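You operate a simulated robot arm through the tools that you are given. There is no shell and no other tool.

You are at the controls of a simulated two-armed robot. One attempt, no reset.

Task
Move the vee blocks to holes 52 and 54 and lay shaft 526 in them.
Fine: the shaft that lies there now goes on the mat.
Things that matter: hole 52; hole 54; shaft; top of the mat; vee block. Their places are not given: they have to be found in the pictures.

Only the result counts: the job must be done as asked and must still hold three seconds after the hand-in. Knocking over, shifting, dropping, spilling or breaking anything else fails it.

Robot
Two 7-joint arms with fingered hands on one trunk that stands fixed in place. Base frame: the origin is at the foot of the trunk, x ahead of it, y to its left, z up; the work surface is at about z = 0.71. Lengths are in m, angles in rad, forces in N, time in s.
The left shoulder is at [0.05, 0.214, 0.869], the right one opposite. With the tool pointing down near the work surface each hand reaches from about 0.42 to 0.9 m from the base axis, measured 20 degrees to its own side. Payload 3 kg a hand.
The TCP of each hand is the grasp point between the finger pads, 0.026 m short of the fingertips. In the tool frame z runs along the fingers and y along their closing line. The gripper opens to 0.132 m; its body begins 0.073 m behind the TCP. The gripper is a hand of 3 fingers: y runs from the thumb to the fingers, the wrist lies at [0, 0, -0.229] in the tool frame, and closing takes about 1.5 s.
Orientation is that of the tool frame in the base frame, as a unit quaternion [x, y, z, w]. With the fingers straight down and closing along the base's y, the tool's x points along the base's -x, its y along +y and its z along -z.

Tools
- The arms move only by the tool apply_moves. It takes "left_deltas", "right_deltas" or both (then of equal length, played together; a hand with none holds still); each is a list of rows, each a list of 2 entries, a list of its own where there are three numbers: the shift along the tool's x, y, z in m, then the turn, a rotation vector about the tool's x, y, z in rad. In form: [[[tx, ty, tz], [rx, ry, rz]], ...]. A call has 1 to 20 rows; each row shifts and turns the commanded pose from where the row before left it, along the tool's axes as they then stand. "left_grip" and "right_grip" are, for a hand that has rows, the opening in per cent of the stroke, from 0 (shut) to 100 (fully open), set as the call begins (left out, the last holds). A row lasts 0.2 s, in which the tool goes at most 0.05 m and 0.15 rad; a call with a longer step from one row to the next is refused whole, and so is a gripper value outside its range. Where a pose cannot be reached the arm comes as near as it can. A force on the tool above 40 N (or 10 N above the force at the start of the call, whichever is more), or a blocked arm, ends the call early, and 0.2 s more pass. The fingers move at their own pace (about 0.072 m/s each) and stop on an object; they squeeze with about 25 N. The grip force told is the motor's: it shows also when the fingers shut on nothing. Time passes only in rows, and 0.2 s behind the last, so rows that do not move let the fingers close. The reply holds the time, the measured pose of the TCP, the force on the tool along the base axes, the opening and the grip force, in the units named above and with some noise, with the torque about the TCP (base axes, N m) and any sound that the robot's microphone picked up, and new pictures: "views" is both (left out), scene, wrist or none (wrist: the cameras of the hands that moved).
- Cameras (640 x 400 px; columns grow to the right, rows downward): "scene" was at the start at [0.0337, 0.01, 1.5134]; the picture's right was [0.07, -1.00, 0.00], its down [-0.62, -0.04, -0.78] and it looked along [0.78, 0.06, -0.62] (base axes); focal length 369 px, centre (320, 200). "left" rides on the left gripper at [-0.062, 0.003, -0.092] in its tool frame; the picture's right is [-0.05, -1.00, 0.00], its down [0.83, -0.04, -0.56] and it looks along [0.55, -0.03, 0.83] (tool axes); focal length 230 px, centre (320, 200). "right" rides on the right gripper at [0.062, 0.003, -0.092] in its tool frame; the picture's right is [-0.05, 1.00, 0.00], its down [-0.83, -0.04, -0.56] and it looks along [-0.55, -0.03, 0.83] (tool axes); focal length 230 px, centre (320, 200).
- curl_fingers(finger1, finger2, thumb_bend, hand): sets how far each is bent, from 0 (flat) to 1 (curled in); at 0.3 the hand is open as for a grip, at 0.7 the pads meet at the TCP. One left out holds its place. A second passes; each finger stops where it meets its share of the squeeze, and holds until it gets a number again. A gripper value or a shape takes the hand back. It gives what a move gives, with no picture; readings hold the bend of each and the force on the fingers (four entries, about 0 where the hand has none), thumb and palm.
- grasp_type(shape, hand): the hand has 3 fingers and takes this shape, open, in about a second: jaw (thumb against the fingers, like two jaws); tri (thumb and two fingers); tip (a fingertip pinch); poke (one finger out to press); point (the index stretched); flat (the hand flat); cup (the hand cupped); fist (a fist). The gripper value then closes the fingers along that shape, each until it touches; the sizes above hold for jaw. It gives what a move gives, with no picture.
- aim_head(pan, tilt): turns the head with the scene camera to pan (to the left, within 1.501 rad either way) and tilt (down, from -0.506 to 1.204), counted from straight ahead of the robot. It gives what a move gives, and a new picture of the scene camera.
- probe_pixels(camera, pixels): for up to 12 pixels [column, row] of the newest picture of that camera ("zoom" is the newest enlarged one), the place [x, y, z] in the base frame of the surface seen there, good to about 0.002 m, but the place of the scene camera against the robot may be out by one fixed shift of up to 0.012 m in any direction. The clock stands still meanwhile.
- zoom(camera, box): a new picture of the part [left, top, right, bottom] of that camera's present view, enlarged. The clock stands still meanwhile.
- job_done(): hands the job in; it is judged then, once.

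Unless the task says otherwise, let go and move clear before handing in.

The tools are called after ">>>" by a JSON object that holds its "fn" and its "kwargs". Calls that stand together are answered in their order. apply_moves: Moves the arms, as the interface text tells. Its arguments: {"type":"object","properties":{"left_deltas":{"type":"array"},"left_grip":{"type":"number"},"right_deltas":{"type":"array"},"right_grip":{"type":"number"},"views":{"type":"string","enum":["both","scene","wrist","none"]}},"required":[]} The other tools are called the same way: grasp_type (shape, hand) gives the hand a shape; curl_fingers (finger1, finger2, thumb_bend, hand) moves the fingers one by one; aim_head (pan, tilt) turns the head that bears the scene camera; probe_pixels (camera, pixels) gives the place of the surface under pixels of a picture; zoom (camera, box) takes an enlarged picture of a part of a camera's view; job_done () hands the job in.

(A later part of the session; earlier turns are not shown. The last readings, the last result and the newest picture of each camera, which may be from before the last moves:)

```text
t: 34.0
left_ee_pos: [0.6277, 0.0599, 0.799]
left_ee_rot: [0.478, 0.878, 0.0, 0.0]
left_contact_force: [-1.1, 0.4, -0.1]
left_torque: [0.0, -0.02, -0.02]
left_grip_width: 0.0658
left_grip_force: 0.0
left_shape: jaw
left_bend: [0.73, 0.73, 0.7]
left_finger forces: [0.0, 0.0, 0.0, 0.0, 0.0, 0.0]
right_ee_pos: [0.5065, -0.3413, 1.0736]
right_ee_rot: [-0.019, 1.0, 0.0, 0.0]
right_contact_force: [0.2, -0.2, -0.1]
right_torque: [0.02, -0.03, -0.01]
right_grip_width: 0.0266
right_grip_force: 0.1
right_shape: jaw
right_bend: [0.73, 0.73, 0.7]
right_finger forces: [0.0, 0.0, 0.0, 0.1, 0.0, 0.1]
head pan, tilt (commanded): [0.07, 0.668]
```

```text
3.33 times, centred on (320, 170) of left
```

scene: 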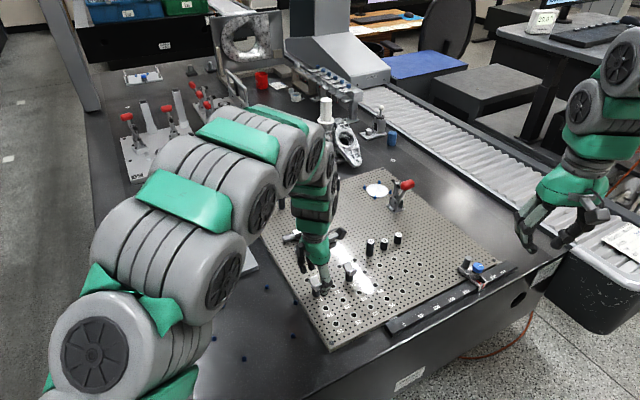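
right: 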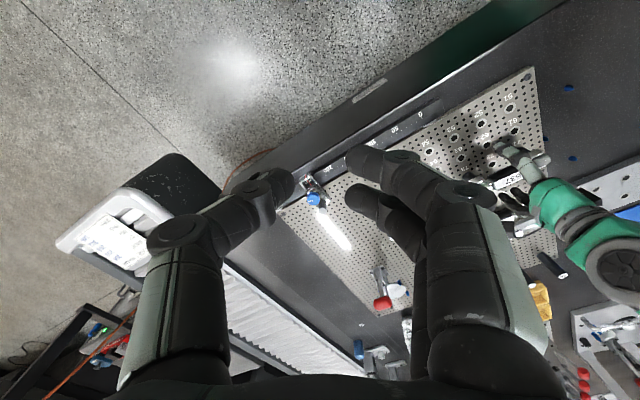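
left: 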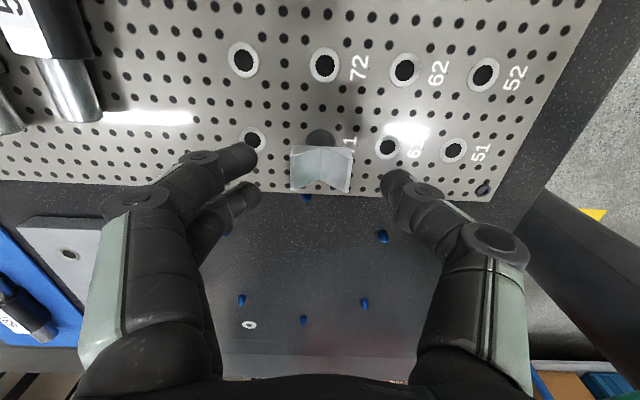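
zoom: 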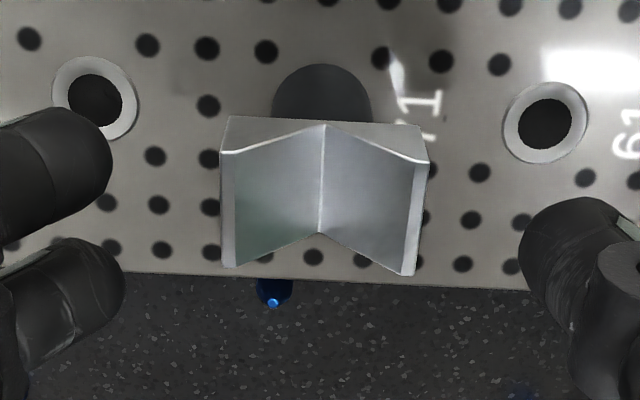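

The block centre is now ~2.7 mm toward +u of the hand centre. Correcting and descending to z≈0.763 so the tips close on the post below the head.

>>> {"fn": "apply_moves", "kwargs": {"left_deltas": [[[-0.0027, -0.0004, 0.01], [0, 0, 0]], [[0, 0, 0.014], [0, 0, 0]], [[0, 0, 0.012], [0, 0, 0]], [[0, 0, 0], [0, 0, 0]]], "views": "both"}}

>>> {"fn": "zoom", "kwargs": {"camera": "left", "box": [240, 130, 400, 250]}}

>>> {"fn": "zoom", "kwargs": {"camera": "scene", "box": [285, 240, 355, 310]}}

```text
t: 35.0
left_ee_pos: [0.6283, 0.0569, 0.7632]
left_ee_rot: [0.479, 0.878, 0.0, 0.001]
left_contact_force: [-0.7, 0.0, 0.5]
left_torque: [0.03, 0.0, -0.04]
left_grip_width: 0.0655
left_grip_force: 0.0
left_shape: jaw
left_bend: [0.73, 0.73, 0.7]
left_finger forces: [0.0, 0.0, 0.0, 0.0, 0.0, 0.0]
right_ee_pos: [0.5071, -0.3398, 1.0737]
right_ee_rot: [-0.018, 1.0, 0.0, 0.0]
right_contact_force: [0.7, 0.2, -0.7]
right_torque: [-0.02, 0.01, -0.01]
right_grip_width: 0.0268
right_grip_force: 0.0
right_shape: jaw
right_bend: [0.73, 0.73, 0.7]
right_finger forces: [0.0, 0.0, 0.0, 0.0, 0.0, 0.1]
head pan, tilt (commanded): [0.07, 0.668]
```

scene: 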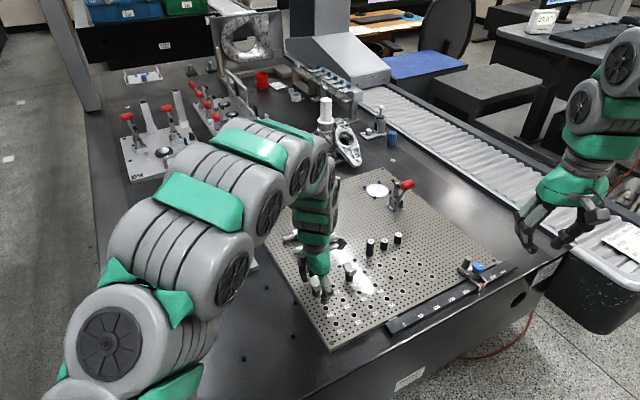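
left: 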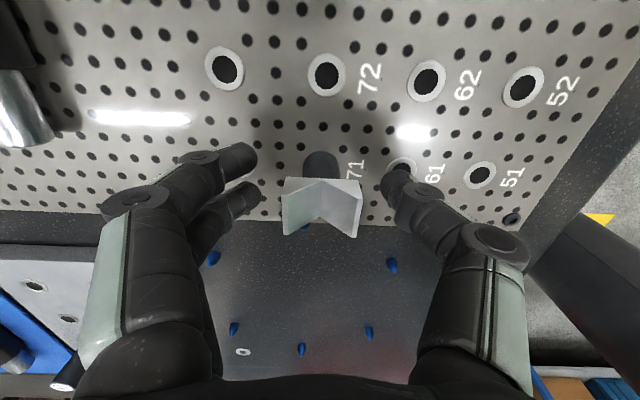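

```text
3.33 times, centred on (320, 190) of left
```

zoom: 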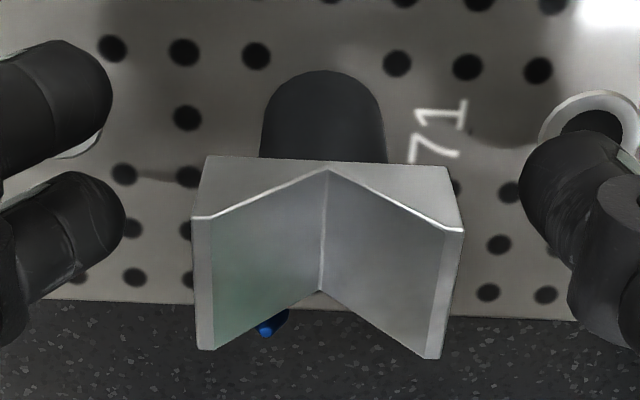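

```text
5.71 times, centred on (320, 275) of scene
```

zoom: 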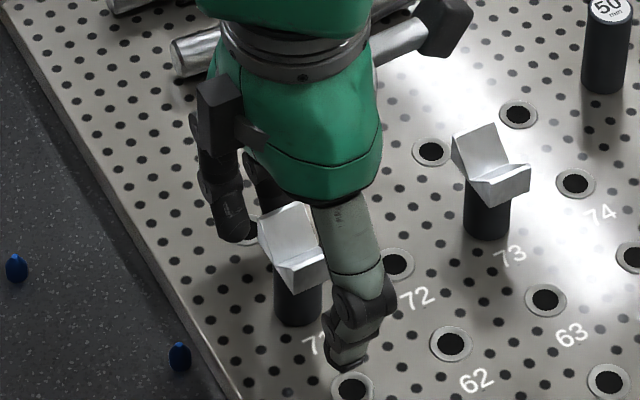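

The hand is centred on the block and the tips are level with the post. Closing the fingers.

>>> {"fn": "apply_moves", "kwargs": {"left_deltas": [[[0, -0.0005, 0], [0, 0, 0]], [[0, 0, 0], [0, 0, 0]], [[0, 0, 0], [0, 0, 0]], [[0, 0, 0], [0, 0, 0]], [[0, 0, 0], [0, 0, 0]], [[0, 0, 0], [0, 0, 0]]], "left_grip": 0, "views": "both"}}

>>> {"fn": "zoom", "kwargs": {"camera": "left", "box": [240, 130, 400, 250]}}

>>> {"fn": "zoom", "kwargs": {"camera": "scene", "box": [285, 240, 355, 310]}}

```text
t: 36.4
left_ee_pos: [0.6273, 0.0575, 0.7639]
left_ee_rot: [0.478, 0.878, 0.0, 0.0]
left_contact_force: [0.1, -0.3, 0.2]
left_torque: [-0.01, -0.03, 0.01]
left_grip_width: 0.0125
left_grip_force: 24.6
left_shape: jaw
left_bend: [0.71, 0.71, 0.7]
left_finger forces: [10.5, 12.6, 0.1, 0.0, 21.8, 0.0]
right_ee_pos: [0.5068, -0.3395, 1.0735]
right_ee_rot: [-0.018, 1.0, 0.001, 0.001]
right_contact_force: [-0.2, 0.0, 0.2]
right_torque: [-0.05, -0.05, 0.0]
right_grip_width: 0.0269
right_grip_force: 0.1
right_shape: jaw
right_bend: [0.73, 0.73, 0.7]
right_finger forces: [0.1, 0.1, 0.1, 0.0, 0.0, 0.0]
head pan, tilt (commanded): [0.07, 0.668]
```

scene: 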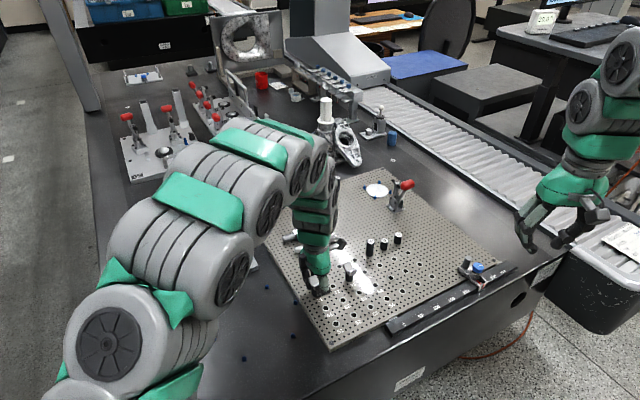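
left: 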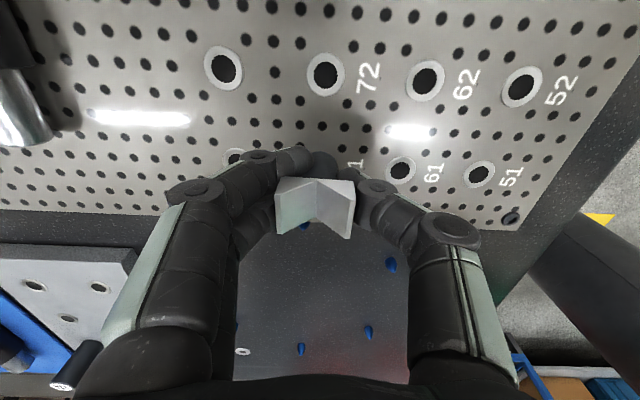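

```text
3.33 times, centred on (320, 190) of left
```

zoom: 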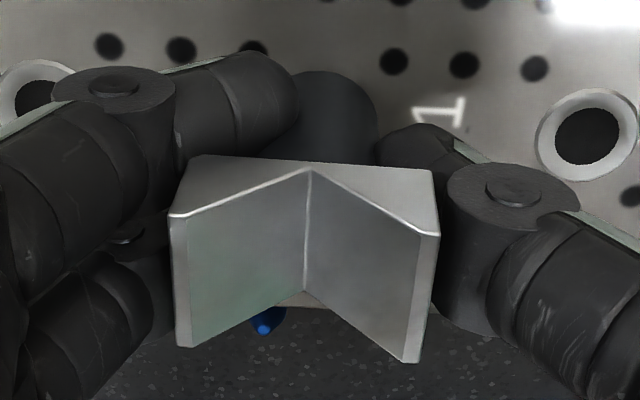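

```text
5.71 times, centred on (320, 275) of scene
```

zoom: 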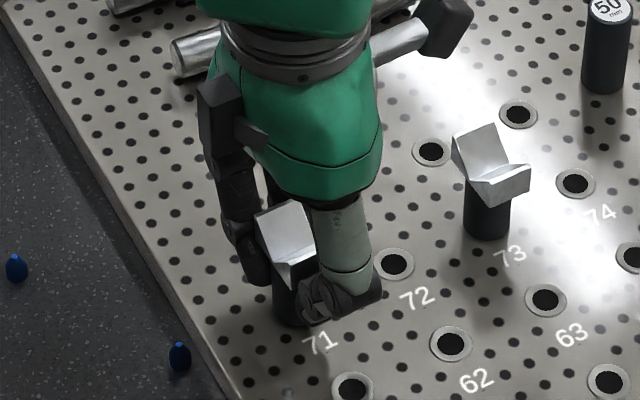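

The block appears to have shifted ~3 mm toward the fingers as they closed. I'll probe its position and tilt.

>>> {"fn": "zoom", "kwargs": {"camera": "left", "box": [240, 130, 400, 250]}}

>>> {"fn": "probe_pixels", "kwargs": {"camera": "zoom", "pixels": [[308, 175], [305, 280], [178, 225], [183, 338], [431, 240], [414, 352], [330, 100], [330, 140], [250, 80], [420, 150], [300, 170], [200, 180]]}}

```text
3.33 times, centred on (320, 190) of left
```

zoom: 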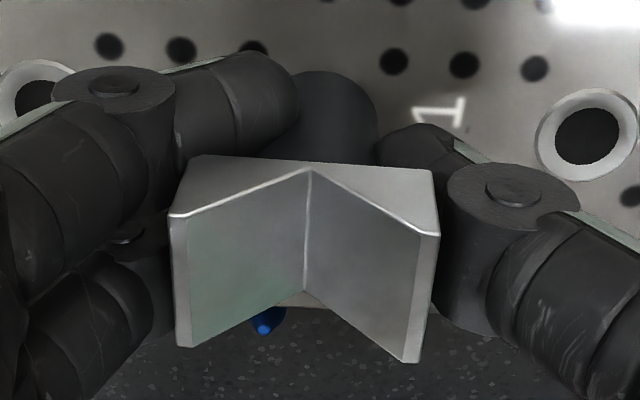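

```text
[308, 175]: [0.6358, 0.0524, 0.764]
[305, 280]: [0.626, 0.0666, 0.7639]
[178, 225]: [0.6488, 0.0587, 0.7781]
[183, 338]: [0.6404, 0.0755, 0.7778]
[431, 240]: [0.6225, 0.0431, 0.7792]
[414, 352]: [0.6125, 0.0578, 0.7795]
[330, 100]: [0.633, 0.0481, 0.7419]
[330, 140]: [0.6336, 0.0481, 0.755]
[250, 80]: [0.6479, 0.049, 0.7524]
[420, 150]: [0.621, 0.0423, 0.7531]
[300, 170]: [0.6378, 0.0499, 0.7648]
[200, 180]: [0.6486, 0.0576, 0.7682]
```

The thumb touched first (the two fingers straddle the round post), pushing the block ~2.5 mm and tilting it slightly. I'll reopen, shift 2.6 mm toward the thumb side, and close again so it stays upright.

>>> {"fn": "apply_moves", "kwargs": {"left_deltas": [[[0, 0, 0], [0, 0, 0]], [[0, 0, 0], [0, 0, 0]], [[0, 0, 0], [0, 0, 0]], [[0, 0, 0], [0, 0, 0]], [[0, -0.0026, 0], [0, 0, 0]], [[0, 0, 0], [0, 0, 0]]], "left_grip": 45, "views": "wrist"}}

>>> {"fn": "zoom", "kwargs": {"camera": "left", "box": [240, 130, 400, 250]}}

>>> {"fn": "apply_moves", "kwargs": {"left_deltas": [[[0, 0, 0], [0, 0, 0]], [[0, 0, 0], [0, 0, 0]], [[0, 0, 0], [0, 0, 0]], [[0, 0, 0], [0, 0, 0]], [[0, 0, 0], [0, 0, 0]], [[0, 0, 0], [0, 0, 0]]], "left_grip": 0, "views": "wrist"}}

>>> {"fn": "zoom", "kwargs": {"camera": "left", "box": [240, 130, 400, 250]}}

```text
t: 37.8
left_ee_pos: [0.6266, 0.0561, 0.7638]
left_ee_rot: [0.479, 0.878, 0.0, -0.001]
left_contact_force: [-0.9, -0.1, -0.2]
left_torque: [-0.01, 0.01, 0.02]
left_grip_width: 0.0588
left_grip_force: 0.0
left_shape: jaw
left_bend: [0.73, 0.73, 0.7]
left_finger forces: [0.0, 0.0, 0.1, 0.1, 0.0, 0.0]
right_ee_pos: [0.5072, -0.3393, 1.0736]
right_ee_rot: [-0.018, 1.0, 0.0, -0.001]
right_contact_force: [-0.5, 0.3, 0.2]
right_torque: [-0.02, 0.0, -0.02]
right_grip_width: 0.0267
right_grip_force: 0.2
right_shape: jaw
right_bend: [0.73, 0.73, 0.7]
right_finger forces: [0.0, 0.0, 0.0, 0.1, 0.0, 0.0]
head pan, tilt (commanded): [0.07, 0.668]
```

left: 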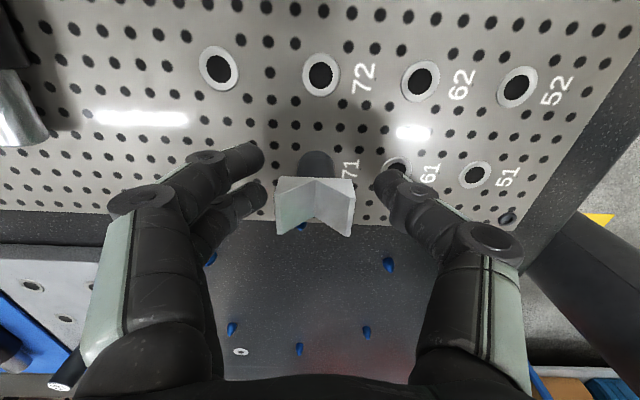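

```text
3.33 times, centred on (320, 190) of left
```

zoom: 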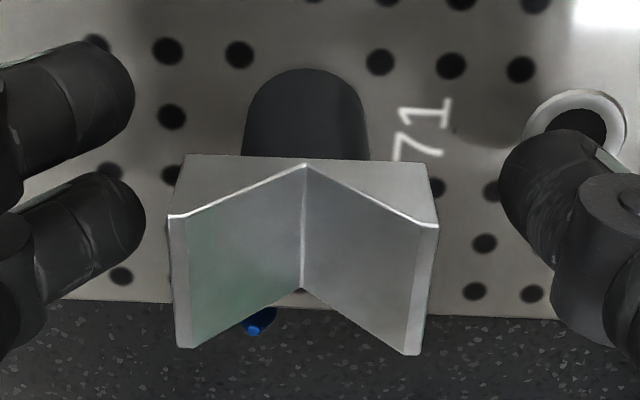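

```text
t: 39.2
left_ee_pos: [0.626, 0.0559, 0.7647]
left_ee_rot: [0.479, 0.878, 0.0, 0.0]
left_contact_force: [-0.1, 0.3, 0.2]
left_torque: [-0.01, 0.0, 0.03]
left_grip_width: 0.0124
left_grip_force: 24.9
left_shape: jaw
left_bend: [0.72, 0.72, 0.71]
left_finger forces: [10.5, 12.4, 0.0, 0.1, 22.0, 0.1]
right_ee_pos: [0.5063, -0.3399, 1.0738]
right_ee_rot: [-0.018, 1.0, 0.0, 0.0]
right_contact_force: [-0.2, 0.0, 0.1]
right_torque: [0.04, -0.01, 0.0]
right_grip_width: 0.0269
right_grip_force: 0.0
right_shape: jaw
right_bend: [0.73, 0.73, 0.7]
right_finger forces: [0.0, 0.0, 0.1, 0.1, 0.0, 0.0]
head pan, tilt (commanded): [0.07, 0.668]
```

left: 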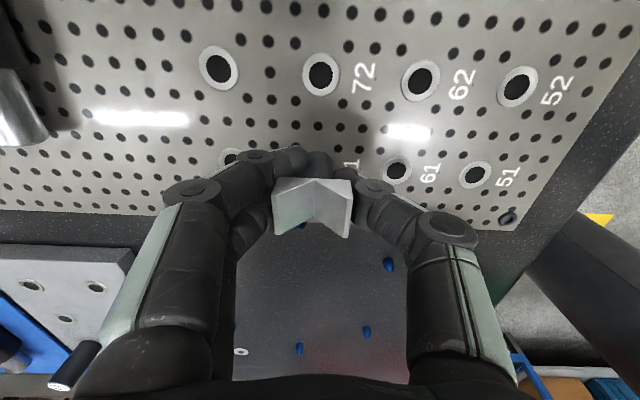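

```text
3.33 times, centred on (320, 190) of left
```

zoom: 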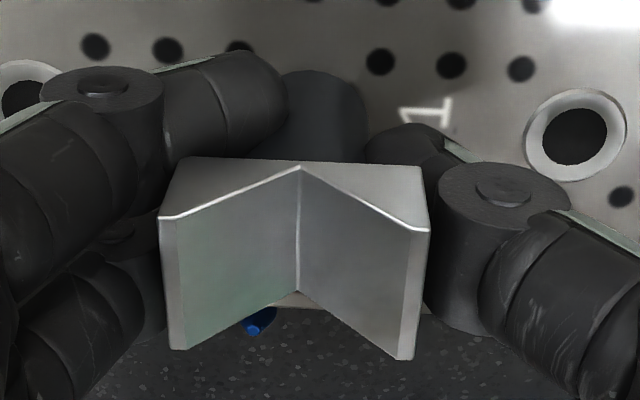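

The block now shifted only ~1 mm during closing. I'll nudge back 0.8 mm to straighten it and lift slowly, straight up.

>>> {"fn": "apply_moves", "kwargs": {"left_deltas": [[[0, -0.0008, 0], [0, 0, 0]], [[0, 0, -0.004], [0, 0, 0]], [[0, 0, -0.006], [0, 0, 0]], [[0, 0, -0.01], [0, 0, 0]], [[0, 0, -0.015], [0, 0, 0]], [[0, 0, -0.02], [0, 0, 0]]], "views": "both"}}

>>> {"fn": "zoom", "kwargs": {"camera": "left", "box": [240, 100, 400, 250]}}

>>> {"fn": "zoom", "kwargs": {"camera": "scene", "box": [285, 230, 365, 310]}}

```text
t: 40.6
left_ee_pos: [0.6254, 0.0557, 0.8183]
left_ee_rot: [0.478, 0.878, -0.001, -0.002]
left_contact_force: [-0.3, -0.1, -1.3]
left_torque: [0.05, -0.01, -0.03]
left_grip_width: 0.0124
left_grip_force: 24.6
left_shape: jaw
left_bend: [0.72, 0.72, 0.71]
left_finger forces: [11.0, 13.2, 0.1, 0.1, 22.7, 0.0]
right_ee_pos: [0.5072, -0.342, 1.0724]
right_ee_rot: [-0.017, 1.0, 0.0, 0.0]
right_contact_force: [-0.1, -0.7, 0.5]
right_torque: [-0.01, 0.04, -0.03]
right_grip_width: 0.0267
right_grip_force: 0.0
right_shape: jaw
right_bend: [0.73, 0.73, 0.7]
right_finger forces: [0.0, 0.1, 0.0, 0.0, 0.0, 0.0]
head pan, tilt (commanded): [0.07, 0.668]
```

scene: 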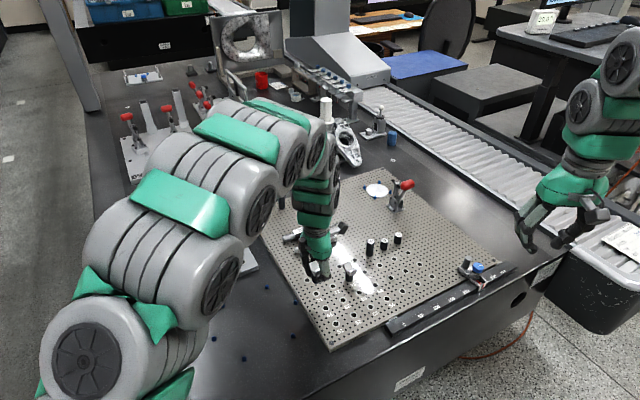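
left: 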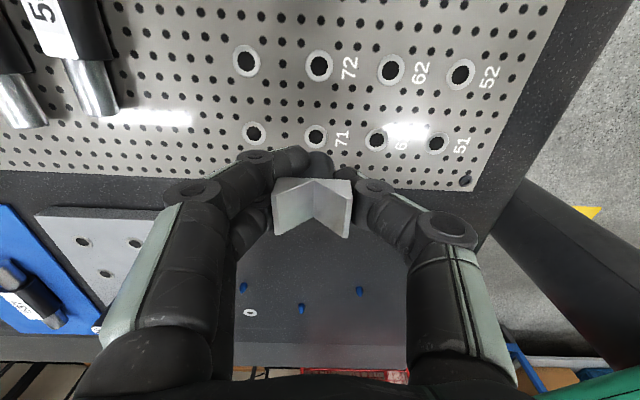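

```text
2.67 times, centred on (320, 175) of left
```

zoom: 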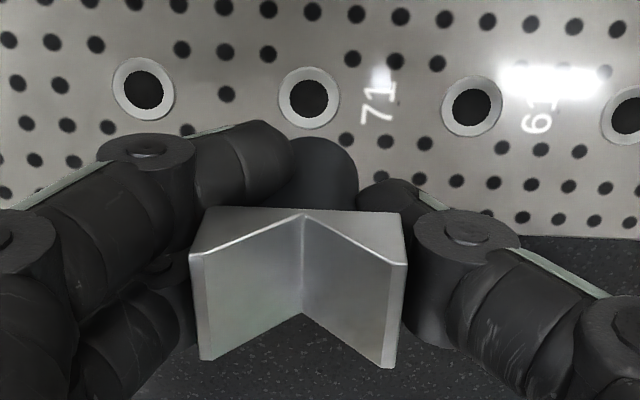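

```text
5.00 times, centred on (325, 270) of scene
```

zoom: 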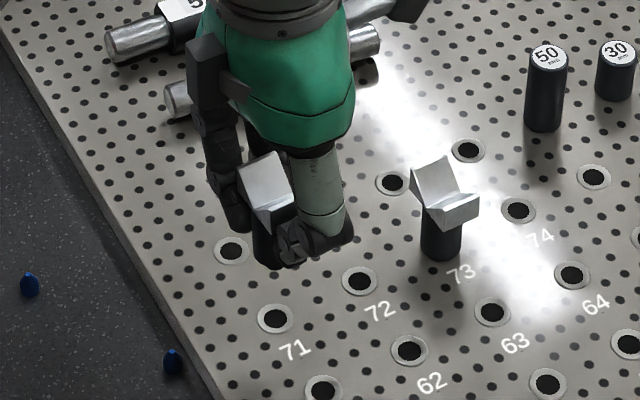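

The vee block came out cleanly (1.3 N) and hole 71 is visible. I'll probe its pose in the hand (yaw and tilt) before moving.

>>> {"fn": "zoom", "kwargs": {"camera": "left", "box": [260, 140, 380, 250]}}

```text
3.64 times, centred on (320, 195) of left
```

zoom: 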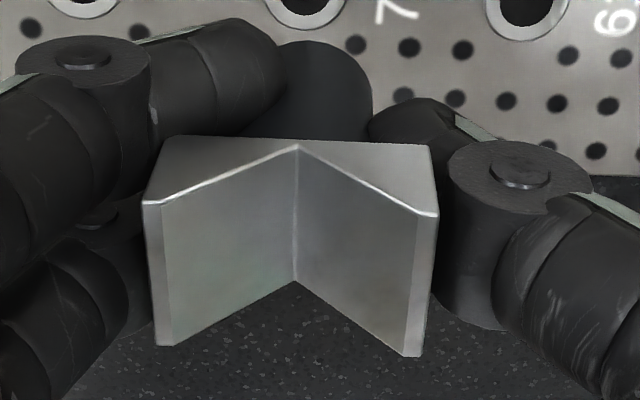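

>>> {"fn": "probe_pixels", "kwargs": {"camera": "zoom", "pixels": [[297, 155], [295, 272], [153, 212], [165, 335], [426, 222], [412, 345], [320, 60], [320, 120], [300, 90], [200, 160], [400, 160], [297, 142]]}}

>>> {"fn": "probe_pixels", "kwargs": {"camera": "left", "pixels": [[316, 136], [319, 66], [390, 70], [460, 73], [376, 139], [437, 143], [246, 61], [253, 133]]}}

```text
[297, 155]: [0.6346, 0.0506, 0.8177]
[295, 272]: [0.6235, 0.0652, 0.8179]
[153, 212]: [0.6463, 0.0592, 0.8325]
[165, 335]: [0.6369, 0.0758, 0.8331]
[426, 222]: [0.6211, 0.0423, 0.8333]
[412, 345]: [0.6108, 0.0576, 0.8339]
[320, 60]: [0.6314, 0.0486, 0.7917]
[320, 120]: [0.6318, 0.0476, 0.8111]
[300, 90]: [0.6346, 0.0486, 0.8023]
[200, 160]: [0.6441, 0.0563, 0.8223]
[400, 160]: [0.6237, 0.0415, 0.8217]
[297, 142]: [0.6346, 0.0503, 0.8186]
```

```text
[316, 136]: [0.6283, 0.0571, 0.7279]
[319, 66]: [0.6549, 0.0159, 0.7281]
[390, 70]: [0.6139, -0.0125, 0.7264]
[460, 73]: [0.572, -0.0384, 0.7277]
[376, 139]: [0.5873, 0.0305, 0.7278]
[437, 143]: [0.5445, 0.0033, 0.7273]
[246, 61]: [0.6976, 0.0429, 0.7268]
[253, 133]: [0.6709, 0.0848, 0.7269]
```

Hole 71 reads (0.6283, 0.0571), matching my grid, and the block is yawed ~1.5° in hand. I'll move it by the grid step to hole 52 and correct the yaw.

>>> {"fn": "apply_moves", "kwargs": {"left_deltas": [[[-0.01255, -0.0251, 0], [0, 0, 0]], [[-0.01255, -0.0251, 0], [0, 0, 0]], [[-0.01255, -0.0251, 0], [0, 0, 0]], [[-0.01255, -0.0251, 0], [0, 0, 0]], [[0, 0, 0], [0, 0, 0.026]], [[0, 0, 0], [0, 0, 0]]], "views": "both"}}

>>> {"fn": "zoom", "kwargs": {"camera": "left", "box": [240, 80, 400, 250]}}

>>> {"fn": "zoom", "kwargs": {"camera": "scene", "box": [300, 240, 380, 330]}}

```text
t: 42.0
left_ee_pos: [0.5678, -0.041, 0.8192]
left_ee_rot: [0.491, 0.871, 0.0, 0.0]
left_contact_force: [0.4, -0.6, -1.2]
left_torque: [-0.02, -0.02, 0.0]
left_grip_width: 0.0123
left_grip_force: 24.9
left_shape: jaw
left_bend: [0.72, 0.72, 0.71]
left_finger forces: [11.4, 13.5, 0.1, 0.1, 22.5, 0.0]
right_ee_pos: [0.5059, -0.3394, 1.0737]
right_ee_rot: [-0.018, 1.0, 0.0, 0.0]
right_contact_force: [0.1, -0.3, -0.5]
right_torque: [0.01, -0.01, 0.0]
right_grip_width: 0.0272
right_grip_force: 0.0
right_shape: jaw
right_bend: [0.73, 0.73, 0.7]
right_finger forces: [0.1, 0.1, 0.1, 0.1, 0.0, 0.1]
head pan, tilt (commanded): [0.07, 0.668]
```

scene: 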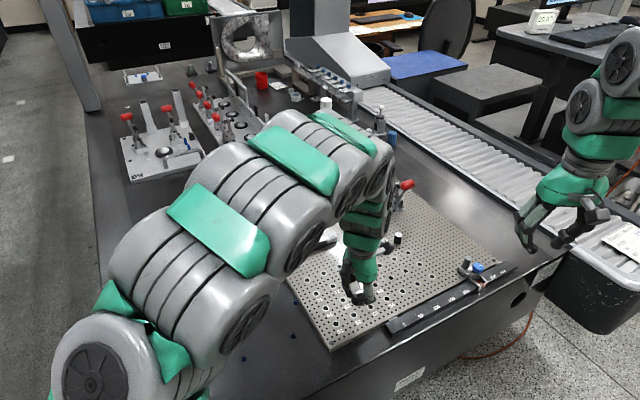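
left: 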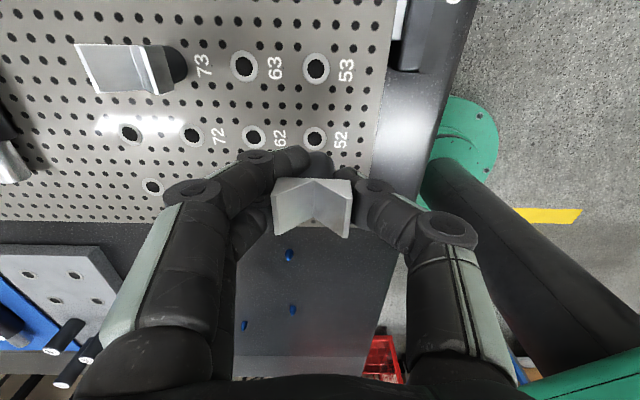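

```text
2.35 times, centred on (320, 165) of left
```

zoom: 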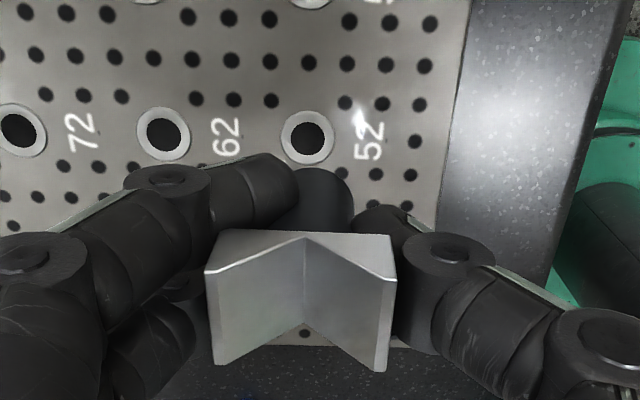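

```text
4.44 times, centred on (340, 285) of scene
```

zoom: 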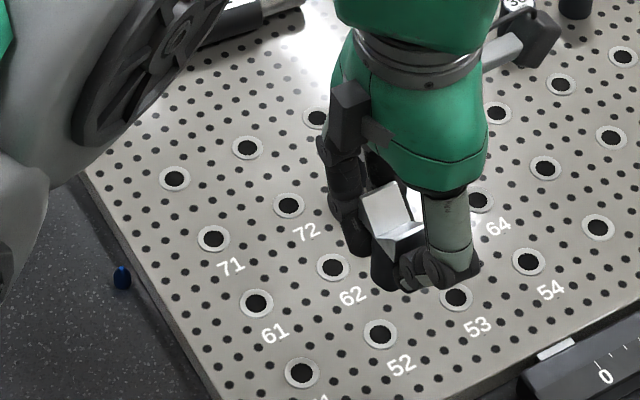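

The block is over hole 52. I'll compare the hole's position in the same zoom window as before the move (hole 71 was at (309,98)) to fine-correct.

>>> {"fn": "zoom", "kwargs": {"camera": "left", "box": [240, 100, 400, 250]}}

>>> {"fn": "probe_pixels", "kwargs": {"camera": "left", "pixels": [[314, 139], [254, 137], [193, 135], [316, 68], [244, 67]]}}

```text
2.67 times, centred on (320, 175) of left
```

zoom: 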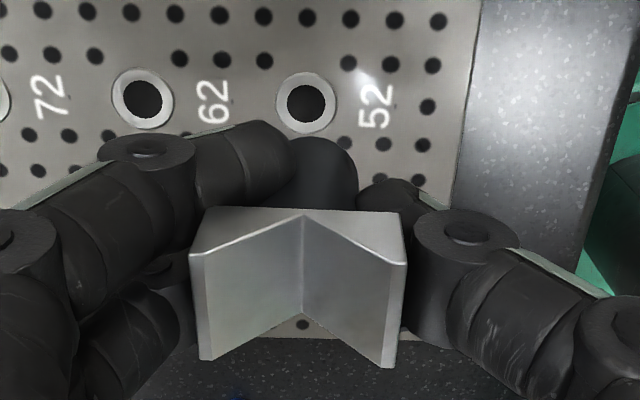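

```text
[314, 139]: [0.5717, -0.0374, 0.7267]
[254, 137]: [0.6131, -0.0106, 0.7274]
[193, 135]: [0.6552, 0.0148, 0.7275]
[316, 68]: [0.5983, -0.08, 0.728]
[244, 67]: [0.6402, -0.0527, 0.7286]
```

Hole 52 appears 1.0 mm toward +v and 1.7 mm toward −u versus the reference. I'll correct that and lower 2.5 cm.

>>> {"fn": "apply_moves", "kwargs": {"left_deltas": [[[0.0017, 0.001, 0], [0, 0, 0]], [[0, 0, 0.01], [0, 0, 0]], [[0, 0, 0.01], [0, 0, 0]], [[0, 0, 0.005], [0, 0, 0]], [[0, 0, 0], [0, 0, 0]]], "views": "both"}}

>>> {"fn": "zoom", "kwargs": {"camera": "left", "box": [240, 100, 400, 250]}}

>>> {"fn": "zoom", "kwargs": {"camera": "scene", "box": [320, 265, 390, 330]}}

```text
t: 43.2
left_ee_pos: [0.568, -0.0388, 0.7929]
left_ee_rot: [0.49, 0.872, 0.0, 0.0]
left_contact_force: [-1.0, 0.2, -1.0]
left_torque: [-0.02, 0.0, 0.01]
left_grip_width: 0.0123
left_grip_force: 25.1
left_shape: jaw
left_bend: [0.72, 0.72, 0.71]
left_finger forces: [11.5, 13.6, 0.1, 0.1, 22.5, 0.0]
right_ee_pos: [0.5067, -0.34, 1.0755]
right_ee_rot: [-0.018, 1.0, 0.0, -0.001]
right_contact_force: [-0.1, 0.0, 0.5]
right_torque: [-0.02, 0.02, 0.0]
right_grip_width: 0.0269
right_grip_force: 0.1
right_shape: jaw
right_bend: [0.73, 0.73, 0.7]
right_finger forces: [0.0, 0.0, 0.1, 0.1, 0.0, 0.0]
head pan, tilt (commanded): [0.07, 0.668]
```

scene: 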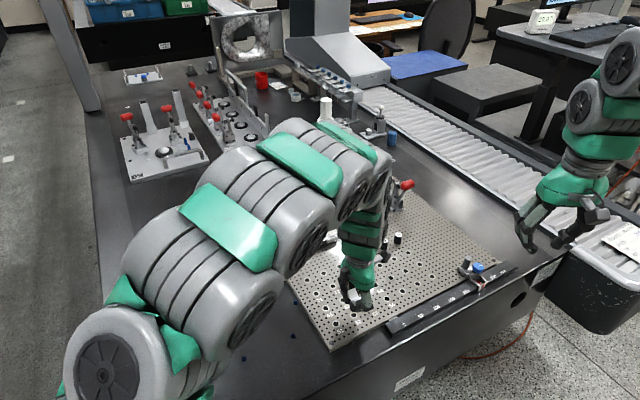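
left: 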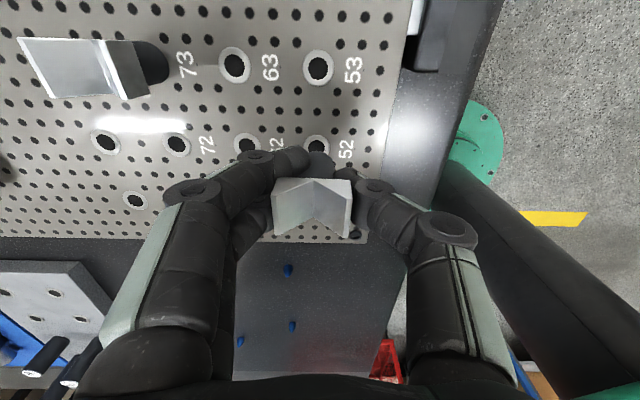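

```text
2.67 times, centred on (320, 175) of left
```

zoom: 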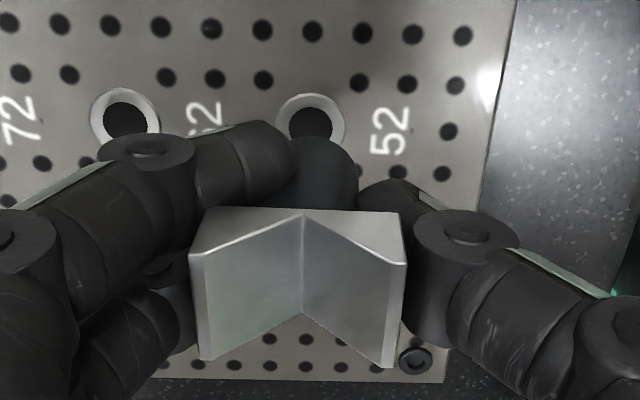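

```text
6.15 times, centred on (355, 298) of scene
```

zoom: 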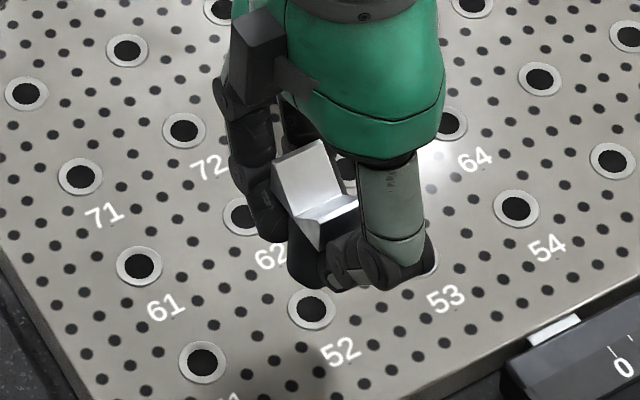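

The block hangs just above hole 52. I'll probe the block's corners and hole positions to verify absolute alignment before inserting.

>>> {"fn": "zoom", "kwargs": {"camera": "left", "box": [260, 140, 380, 250]}}

>>> {"fn": "probe_pixels", "kwargs": {"camera": "zoom", "pixels": [[297, 155], [295, 272], [153, 212], [165, 335], [426, 222], [412, 345], [320, 60], [320, 120], [160, 300], [418, 300], [150, 230], [430, 240]]}}

>>> {"fn": "probe_pixels", "kwargs": {"camera": "left", "pixels": [[316, 144], [247, 145], [177, 144], [319, 68], [234, 65], [105, 142], [135, 200]]}}

```text
3.64 times, centred on (320, 195) of left
```

zoom: 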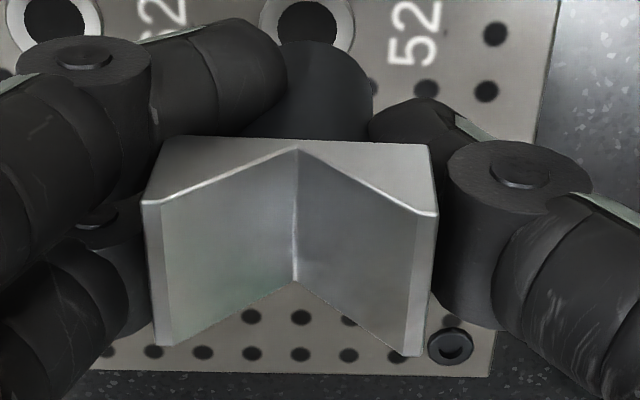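

```text
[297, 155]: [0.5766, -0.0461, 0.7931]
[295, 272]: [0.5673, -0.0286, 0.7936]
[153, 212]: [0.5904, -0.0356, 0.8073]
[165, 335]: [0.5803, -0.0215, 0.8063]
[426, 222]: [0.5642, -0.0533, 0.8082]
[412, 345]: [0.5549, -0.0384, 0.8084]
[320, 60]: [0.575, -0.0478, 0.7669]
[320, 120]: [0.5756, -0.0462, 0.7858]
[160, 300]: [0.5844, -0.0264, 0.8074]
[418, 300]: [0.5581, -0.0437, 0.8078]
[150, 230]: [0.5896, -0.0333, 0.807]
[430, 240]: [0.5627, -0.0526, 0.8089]
```

```text
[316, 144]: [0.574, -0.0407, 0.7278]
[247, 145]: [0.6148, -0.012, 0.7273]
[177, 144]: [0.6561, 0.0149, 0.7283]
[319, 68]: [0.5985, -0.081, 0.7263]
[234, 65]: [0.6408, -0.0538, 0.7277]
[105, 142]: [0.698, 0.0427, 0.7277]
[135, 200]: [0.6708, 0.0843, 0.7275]
```

Hole 52 averages to (0.5718,-0.0389). The block is within ~1 mm, with a slight tilt of 1–2°. I'll apply a small tilt and offset correction and lower in small steps watching for contact.

>>> {"fn": "apply_moves", "kwargs": {"left_deltas": [[[-0.0008, 0, 0], [-0.02, 0, 0]], [[0, 0, 0.004], [0, 0, 0]], [[0, 0, 0.004], [0, 0, 0]], [[0, 0, 0.004], [0, 0, 0]], [[0, 0, 0], [0, 0, 0]]], "views": "none"}}

```text
t: 44.4
left_ee_pos: [0.5701, -0.0388, 0.7824]
left_ee_rot: [0.49, 0.872, 0.009, 0.005]
left_contact_force: [-0.4, 0.2, -1.5]
left_torque: [0.02, 0.01, -0.01]
left_grip_width: 0.0122
left_grip_force: 25.0
left_shape: jaw
left_bend: [0.72, 0.72, 0.71]
left_finger forces: [11.6, 13.7, 0.1, 0.0, 22.5, 0.0]
right_ee_pos: [0.5058, -0.34, 1.0732]
right_ee_rot: [-0.019, 1.0, 0.0, 0.0]
right_contact_force: [-0.7, 0.3, 0.0]
right_torque: [-0.01, -0.03, 0.01]
right_grip_width: 0.0267
right_grip_force: 0.1
right_shape: jaw
right_bend: [0.73, 0.73, 0.7]
right_finger forces: [0.0, 0.0, 0.0, 0.0, 0.0, 0.0]
head pan, tilt (commanded): [0.07, 0.668]
```

No contact yet at z 0.782. Continue lowering in 3 mm steps.

>>> {"fn": "apply_moves", "kwargs": {"left_deltas": [[[0, 0, 0.003], [0, 0, 0]], [[0, 0, 0.003], [0, 0, 0]]], "views": "none"}}

>>> {"fn": "apply_moves", "kwargs": {"left_deltas": [[[0, 0, 0.002], [0, 0, 0]], [[0, 0, 0.002], [0, 0, 0]]], "views": "both"}}

>>> {"fn": "zoom", "kwargs": {"camera": "scene", "box": [320, 265, 390, 330]}}

```text
t: 45.0
left_ee_pos: [0.57, -0.0404, 0.7758]
left_ee_rot: [0.49, 0.872, 0.01, 0.006]
left_contact_force: [-0.7, -0.6, -1.4]
left_torque: [0.01, -0.03, -0.02]
left_grip_width: 0.0124
left_grip_force: 25.1
left_shape: jaw
left_bend: [0.72, 0.72, 0.71]
left_finger forces: [11.5, 13.7, 0.0, 0.0, 22.5, 0.1]
right_ee_pos: [0.5075, -0.3406, 1.0731]
right_ee_rot: [-0.018, 1.0, -0.001, 0.0]
right_contact_force: [-0.4, 0.1, 0.4]
right_torque: [0.01, -0.02, 0.0]
right_grip_width: 0.0268
right_grip_force: 0.0
right_shape: jaw
right_bend: [0.73, 0.73, 0.7]
right_finger forces: [0.0, 0.1, 0.1, 0.1, 0.0, 0.0]
head pan, tilt (commanded): [0.07, 0.668]
```

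```text
t: 45.6
left_ee_pos: [0.5694, -0.0388, 0.7725]
left_ee_rot: [0.49, 0.872, 0.008, 0.005]
left_contact_force: [0.1, -0.5, -1.8]
left_torque: [0.01, 0.0, -0.05]
left_grip_width: 0.0125
left_grip_force: 24.8
left_shape: jaw
left_bend: [0.72, 0.72, 0.71]
left_finger forces: [11.6, 13.8, 0.1, 0.0, 22.5, 0.1]
right_ee_pos: [0.5055, -0.3395, 1.0739]
right_ee_rot: [-0.018, 1.0, 0.0, 0.0]
right_contact_force: [0.3, 0.1, -0.7]
right_torque: [-0.01, 0.03, -0.01]
right_grip_width: 0.0267
right_grip_force: 0.1
right_shape: jaw
right_bend: [0.73, 0.73, 0.7]
right_finger forces: [0.1, 0.1, 0.0, 0.0, 0.1, 0.1]
head pan, tilt (commanded): [0.07, 0.668]
```

scene: 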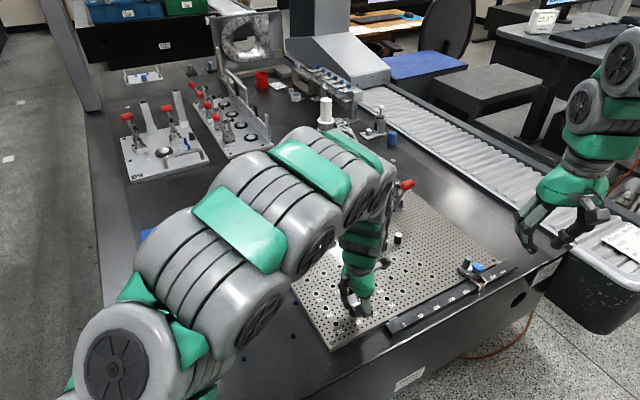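
left: 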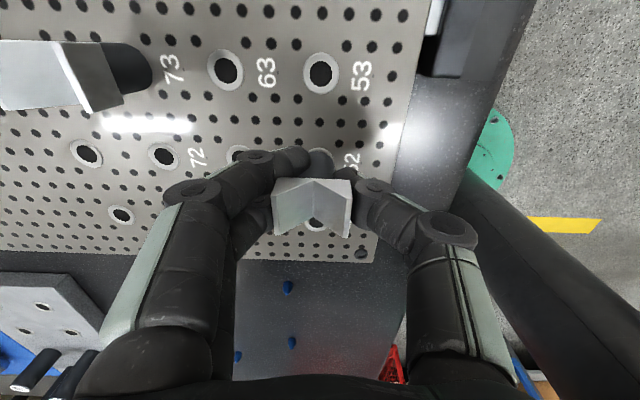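

```text
6.15 times, centred on (355, 298) of scene
```

zoom: 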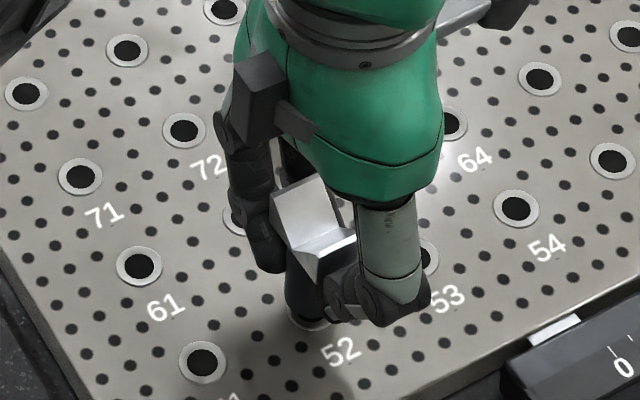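

Still free at z 0.7725 (shoulder ~8 mm above the plate). Continue down 2 mm at a time.

>>> {"fn": "apply_moves", "kwargs": {"left_deltas": [[[0, 0, 0.002], [0, 0, 0]], [[0, 0, 0.001], [0, 0, 0]]], "views": "none"}}

>>> {"fn": "apply_moves", "kwargs": {"left_deltas": [[[0, 0, 0.0015], [0, 0, 0]], [[0, 0, 0.0015], [0, 0, 0]]], "views": "none"}}

```text
t: 46.2
left_ee_pos: [0.569, -0.0389, 0.7682]
left_ee_rot: [0.49, 0.872, 0.009, 0.004]
left_contact_force: [0.0, -0.6, -0.5]
left_torque: [-0.02, 0.03, -0.01]
left_grip_width: 0.0122
left_grip_force: 25.0
left_shape: jaw
left_bend: [0.72, 0.72, 0.71]
left_finger forces: [11.6, 13.7, 0.0, 0.0, 23.1, 0.1]
right_ee_pos: [0.5077, -0.3398, 1.0738]
right_ee_rot: [-0.019, 1.0, 0.0, 0.0]
right_contact_force: [-0.2, 0.6, -0.2]
right_torque: [0.01, 0.0, 0.03]
right_grip_width: 0.0268
right_grip_force: 0.0
right_shape: jaw
right_bend: [0.73, 0.73, 0.7]
right_finger forces: [0.1, 0.1, 0.0, 0.0, 0.0, 0.0]
head pan, tilt (commanded): [0.07, 0.668]
```

```text
t: 46.8
left_ee_pos: [0.57, -0.0404, 0.7656]
left_ee_rot: [0.49, 0.872, 0.008, 0.005]
left_contact_force: [-2.8, -1.4, -0.4]
left_torque: [-0.08, 0.1, -0.01]
left_grip_width: 0.0122
left_grip_force: 24.8
left_shape: jaw
left_bend: [0.72, 0.72, 0.71]
left_finger forces: [11.4, 13.6, 0.0, 0.0, 24.7, 0.0]
right_ee_pos: [0.5073, -0.3407, 1.0731]
right_ee_rot: [-0.018, 1.0, -0.001, 0.0]
right_contact_force: [-0.6, -0.4, -0.1]
right_torque: [0.01, -0.02, -0.01]
right_grip_width: 0.0267
right_grip_force: 0.0
right_shape: jaw
right_bend: [0.73, 0.73, 0.7]
right_finger forces: [0.1, 0.0, 0.0, 0.0, 0.0, 0.0]
head pan, tilt (commanded): [0.07, 0.668]
```

Now a side force of about 3 N toward −v appears, meaning the peg is inside the hole and touches its +v wall. I'll ease 0.8 mm toward −v and lower the last millimetre.

>>> {"fn": "apply_moves", "kwargs": {"left_deltas": [[[0, -0.0008, 0], [0, 0, 0]], [[0, 0, 0.001], [0, 0, 0]], [[0, 0, 0], [0, 0, 0]]], "views": "both"}}

>>> {"fn": "zoom", "kwargs": {"camera": "scene", "box": [320, 265, 390, 330]}}

>>> {"fn": "zoom", "kwargs": {"camera": "left", "box": [260, 130, 380, 250]}}

```text
t: 47.6
left_ee_pos: [0.5692, -0.0404, 0.7646]
left_ee_rot: [0.49, 0.872, 0.008, 0.005]
left_contact_force: [-0.6, 0.7, -2.1]
left_torque: [-0.03, 0.02, 0.02]
left_grip_width: 0.0121
left_grip_force: 25.1
left_shape: jaw
left_bend: [0.72, 0.72, 0.71]
left_finger forces: [12.1, 14.2, 0.0, 0.0, 23.0, 0.0]
right_ee_pos: [0.5073, -0.3396, 1.0722]
right_ee_rot: [-0.019, 1.0, 0.0, 0.0]
right_contact_force: [-0.5, 0.0, 0.8]
right_torque: [0.03, 0.0, 0.02]
right_grip_width: 0.0268
right_grip_force: 0.0
right_shape: jaw
right_bend: [0.73, 0.73, 0.7]
right_finger forces: [0.0, 0.0, 0.0, 0.0, 0.0, 0.0]
head pan, tilt (commanded): [0.07, 0.668]
```

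scene: 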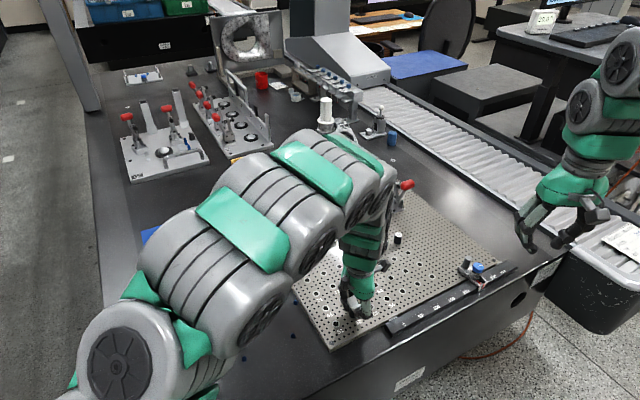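
left: 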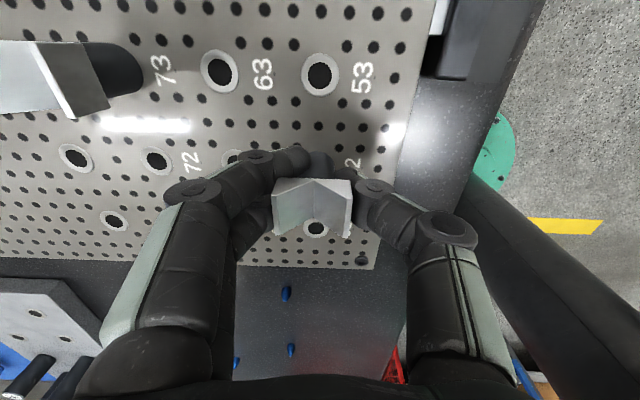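

```text
6.15 times, centred on (355, 298) of scene
```

zoom: 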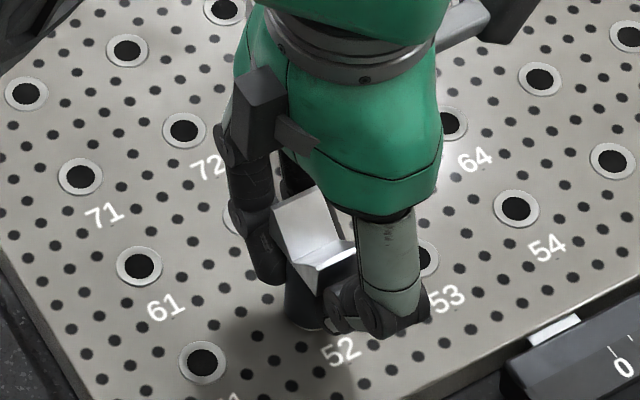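

```text
3.33 times, centred on (320, 190) of left
```

zoom: 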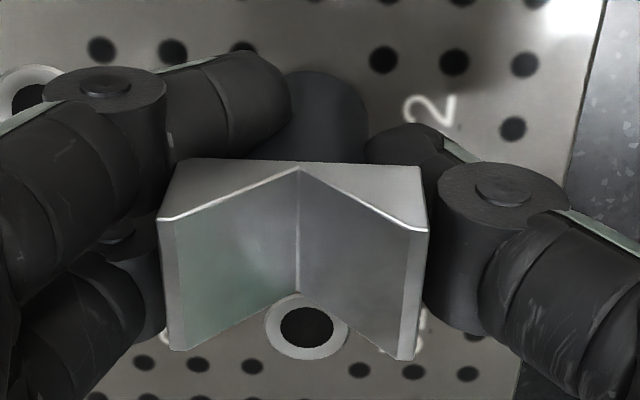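

The block is almost seated. I'll probe the wing-top height (seated should read ~0.7777) and lower a little more if needed.

>>> {"fn": "probe_pixels", "kwargs": {"camera": "zoom", "pixels": [[168, 230], [175, 335], [420, 240], [406, 345], [298, 180], [297, 280]]}}

>>> {"fn": "apply_moves", "kwargs": {"left_deltas": [[[0, 0, 0.0008], [0, 0, 0]], [[0, 0, 0], [0, 0, 0]]], "views": "none"}}

```text
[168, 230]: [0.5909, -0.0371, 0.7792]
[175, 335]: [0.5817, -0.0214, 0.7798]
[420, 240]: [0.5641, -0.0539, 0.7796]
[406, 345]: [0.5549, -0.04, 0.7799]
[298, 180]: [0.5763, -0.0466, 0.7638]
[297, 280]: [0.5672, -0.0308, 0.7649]
```

```text
t: 48.2
left_ee_pos: [0.5685, -0.0395, 0.7636]
left_ee_rot: [0.489, 0.872, 0.008, 0.005]
left_contact_force: [-0.4, 0.2, -0.8]
left_torque: [0.0, 0.02, -0.01]
left_grip_width: 0.0126
left_grip_force: 24.9
left_shape: jaw
left_bend: [0.72, 0.72, 0.71]
left_finger forces: [12.2, 14.2, 0.1, 0.0, 23.0, 0.0]
right_ee_pos: [0.5075, -0.3409, 1.0739]
right_ee_rot: [-0.019, 1.0, -0.001, 0.0]
right_contact_force: [-0.4, -0.7, 0.4]
right_torque: [-0.02, 0.0, 0.0]
right_grip_width: 0.0264
right_grip_force: 0.1
right_shape: jaw
right_bend: [0.73, 0.73, 0.7]
right_finger forces: [0.0, 0.1, 0.0, 0.1, 0.1, 0.0]
head pan, tilt (commanded): [0.07, 0.668]
```

It was still ~2 mm high. Lowering another 1 mm.

>>> {"fn": "apply_moves", "kwargs": {"left_deltas": [[[0, 0, 0.0008], [0, 0, 0]], [[0, 0, 0], [0, 0, 0]]], "views": "none"}}

>>> {"fn": "apply_moves", "kwargs": {"left_deltas": [[[0, 0, 0.0006], [0, 0, 0]], [[0, 0, 0], [0, 0, 0]]], "views": "wrist"}}

>>> {"fn": "zoom", "kwargs": {"camera": "left", "box": [260, 130, 380, 250]}}

>>> {"fn": "probe_pixels", "kwargs": {"camera": "zoom", "pixels": [[168, 230], [175, 335], [420, 240], [406, 345], [298, 180], [297, 280]]}}

```text
t: 48.8
left_ee_pos: [0.5695, -0.0382, 0.7634]
left_ee_rot: [0.49, 0.872, 0.008, 0.005]
left_contact_force: [0.3, 0.4, -1.8]
left_torque: [-0.01, 0.0, 0.01]
left_grip_width: 0.0122
left_grip_force: 25.1
left_shape: jaw
left_bend: [0.72, 0.72, 0.71]
left_finger forces: [12.3, 14.3, 0.0, 0.0, 23.1, 0.0]
right_ee_pos: [0.5077, -0.3393, 1.0736]
right_ee_rot: [-0.018, 1.0, -0.001, 0.0]
right_contact_force: [0.8, -0.9, -0.3]
right_torque: [0.05, -0.03, 0.03]
right_grip_width: 0.0268
right_grip_force: 0.0
right_shape: jaw
right_bend: [0.73, 0.73, 0.7]
right_finger forces: [0.1, 0.0, 0.1, 0.0, 0.1, 0.0]
head pan, tilt (commanded): [0.07, 0.668]
```

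```text
t: 49.4
left_ee_pos: [0.568, -0.0394, 0.7629]
left_ee_rot: [0.49, 0.871, 0.009, 0.005]
left_contact_force: [0.0, -0.1, 2.3]
left_torque: [0.03, -0.02, -0.02]
left_grip_width: 0.0123
left_grip_force: 25.0
left_shape: jaw
left_bend: [0.72, 0.72, 0.71]
left_finger forces: [12.1, 14.4, 0.0, 0.1, 23.3, 0.0]
right_ee_pos: [0.5073, -0.339, 1.0734]
right_ee_rot: [-0.018, 1.0, -0.001, -0.001]
right_contact_force: [-0.6, -0.3, 0.5]
right_torque: [0.01, 0.02, -0.02]
right_grip_width: 0.027
right_grip_force: 0.0
right_shape: jaw
right_bend: [0.73, 0.73, 0.7]
right_finger forces: [0.0, 0.0, 0.1, 0.0, 0.0, 0.1]
head pan, tilt (commanded): [0.07, 0.668]
```

left: 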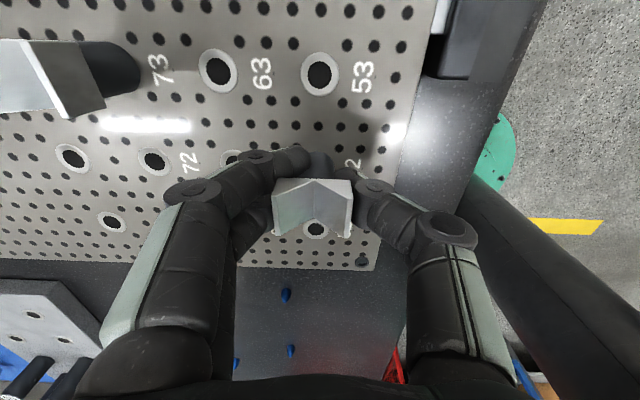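

```text
3.33 times, centred on (320, 190) of left
```

zoom: 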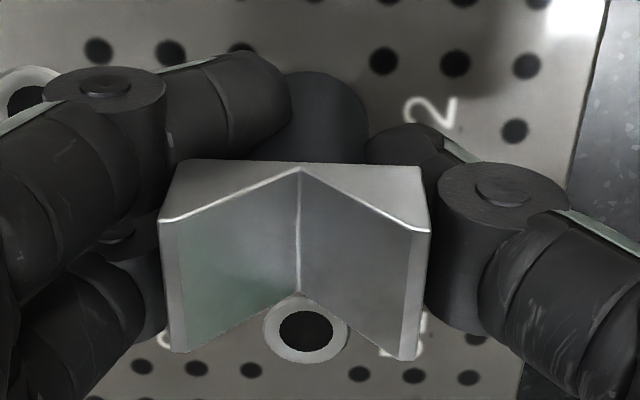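

```text
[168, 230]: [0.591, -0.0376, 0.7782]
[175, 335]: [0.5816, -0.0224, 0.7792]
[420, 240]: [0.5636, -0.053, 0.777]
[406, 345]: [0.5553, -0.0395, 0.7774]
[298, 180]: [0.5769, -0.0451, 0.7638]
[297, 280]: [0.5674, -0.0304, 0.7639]
```

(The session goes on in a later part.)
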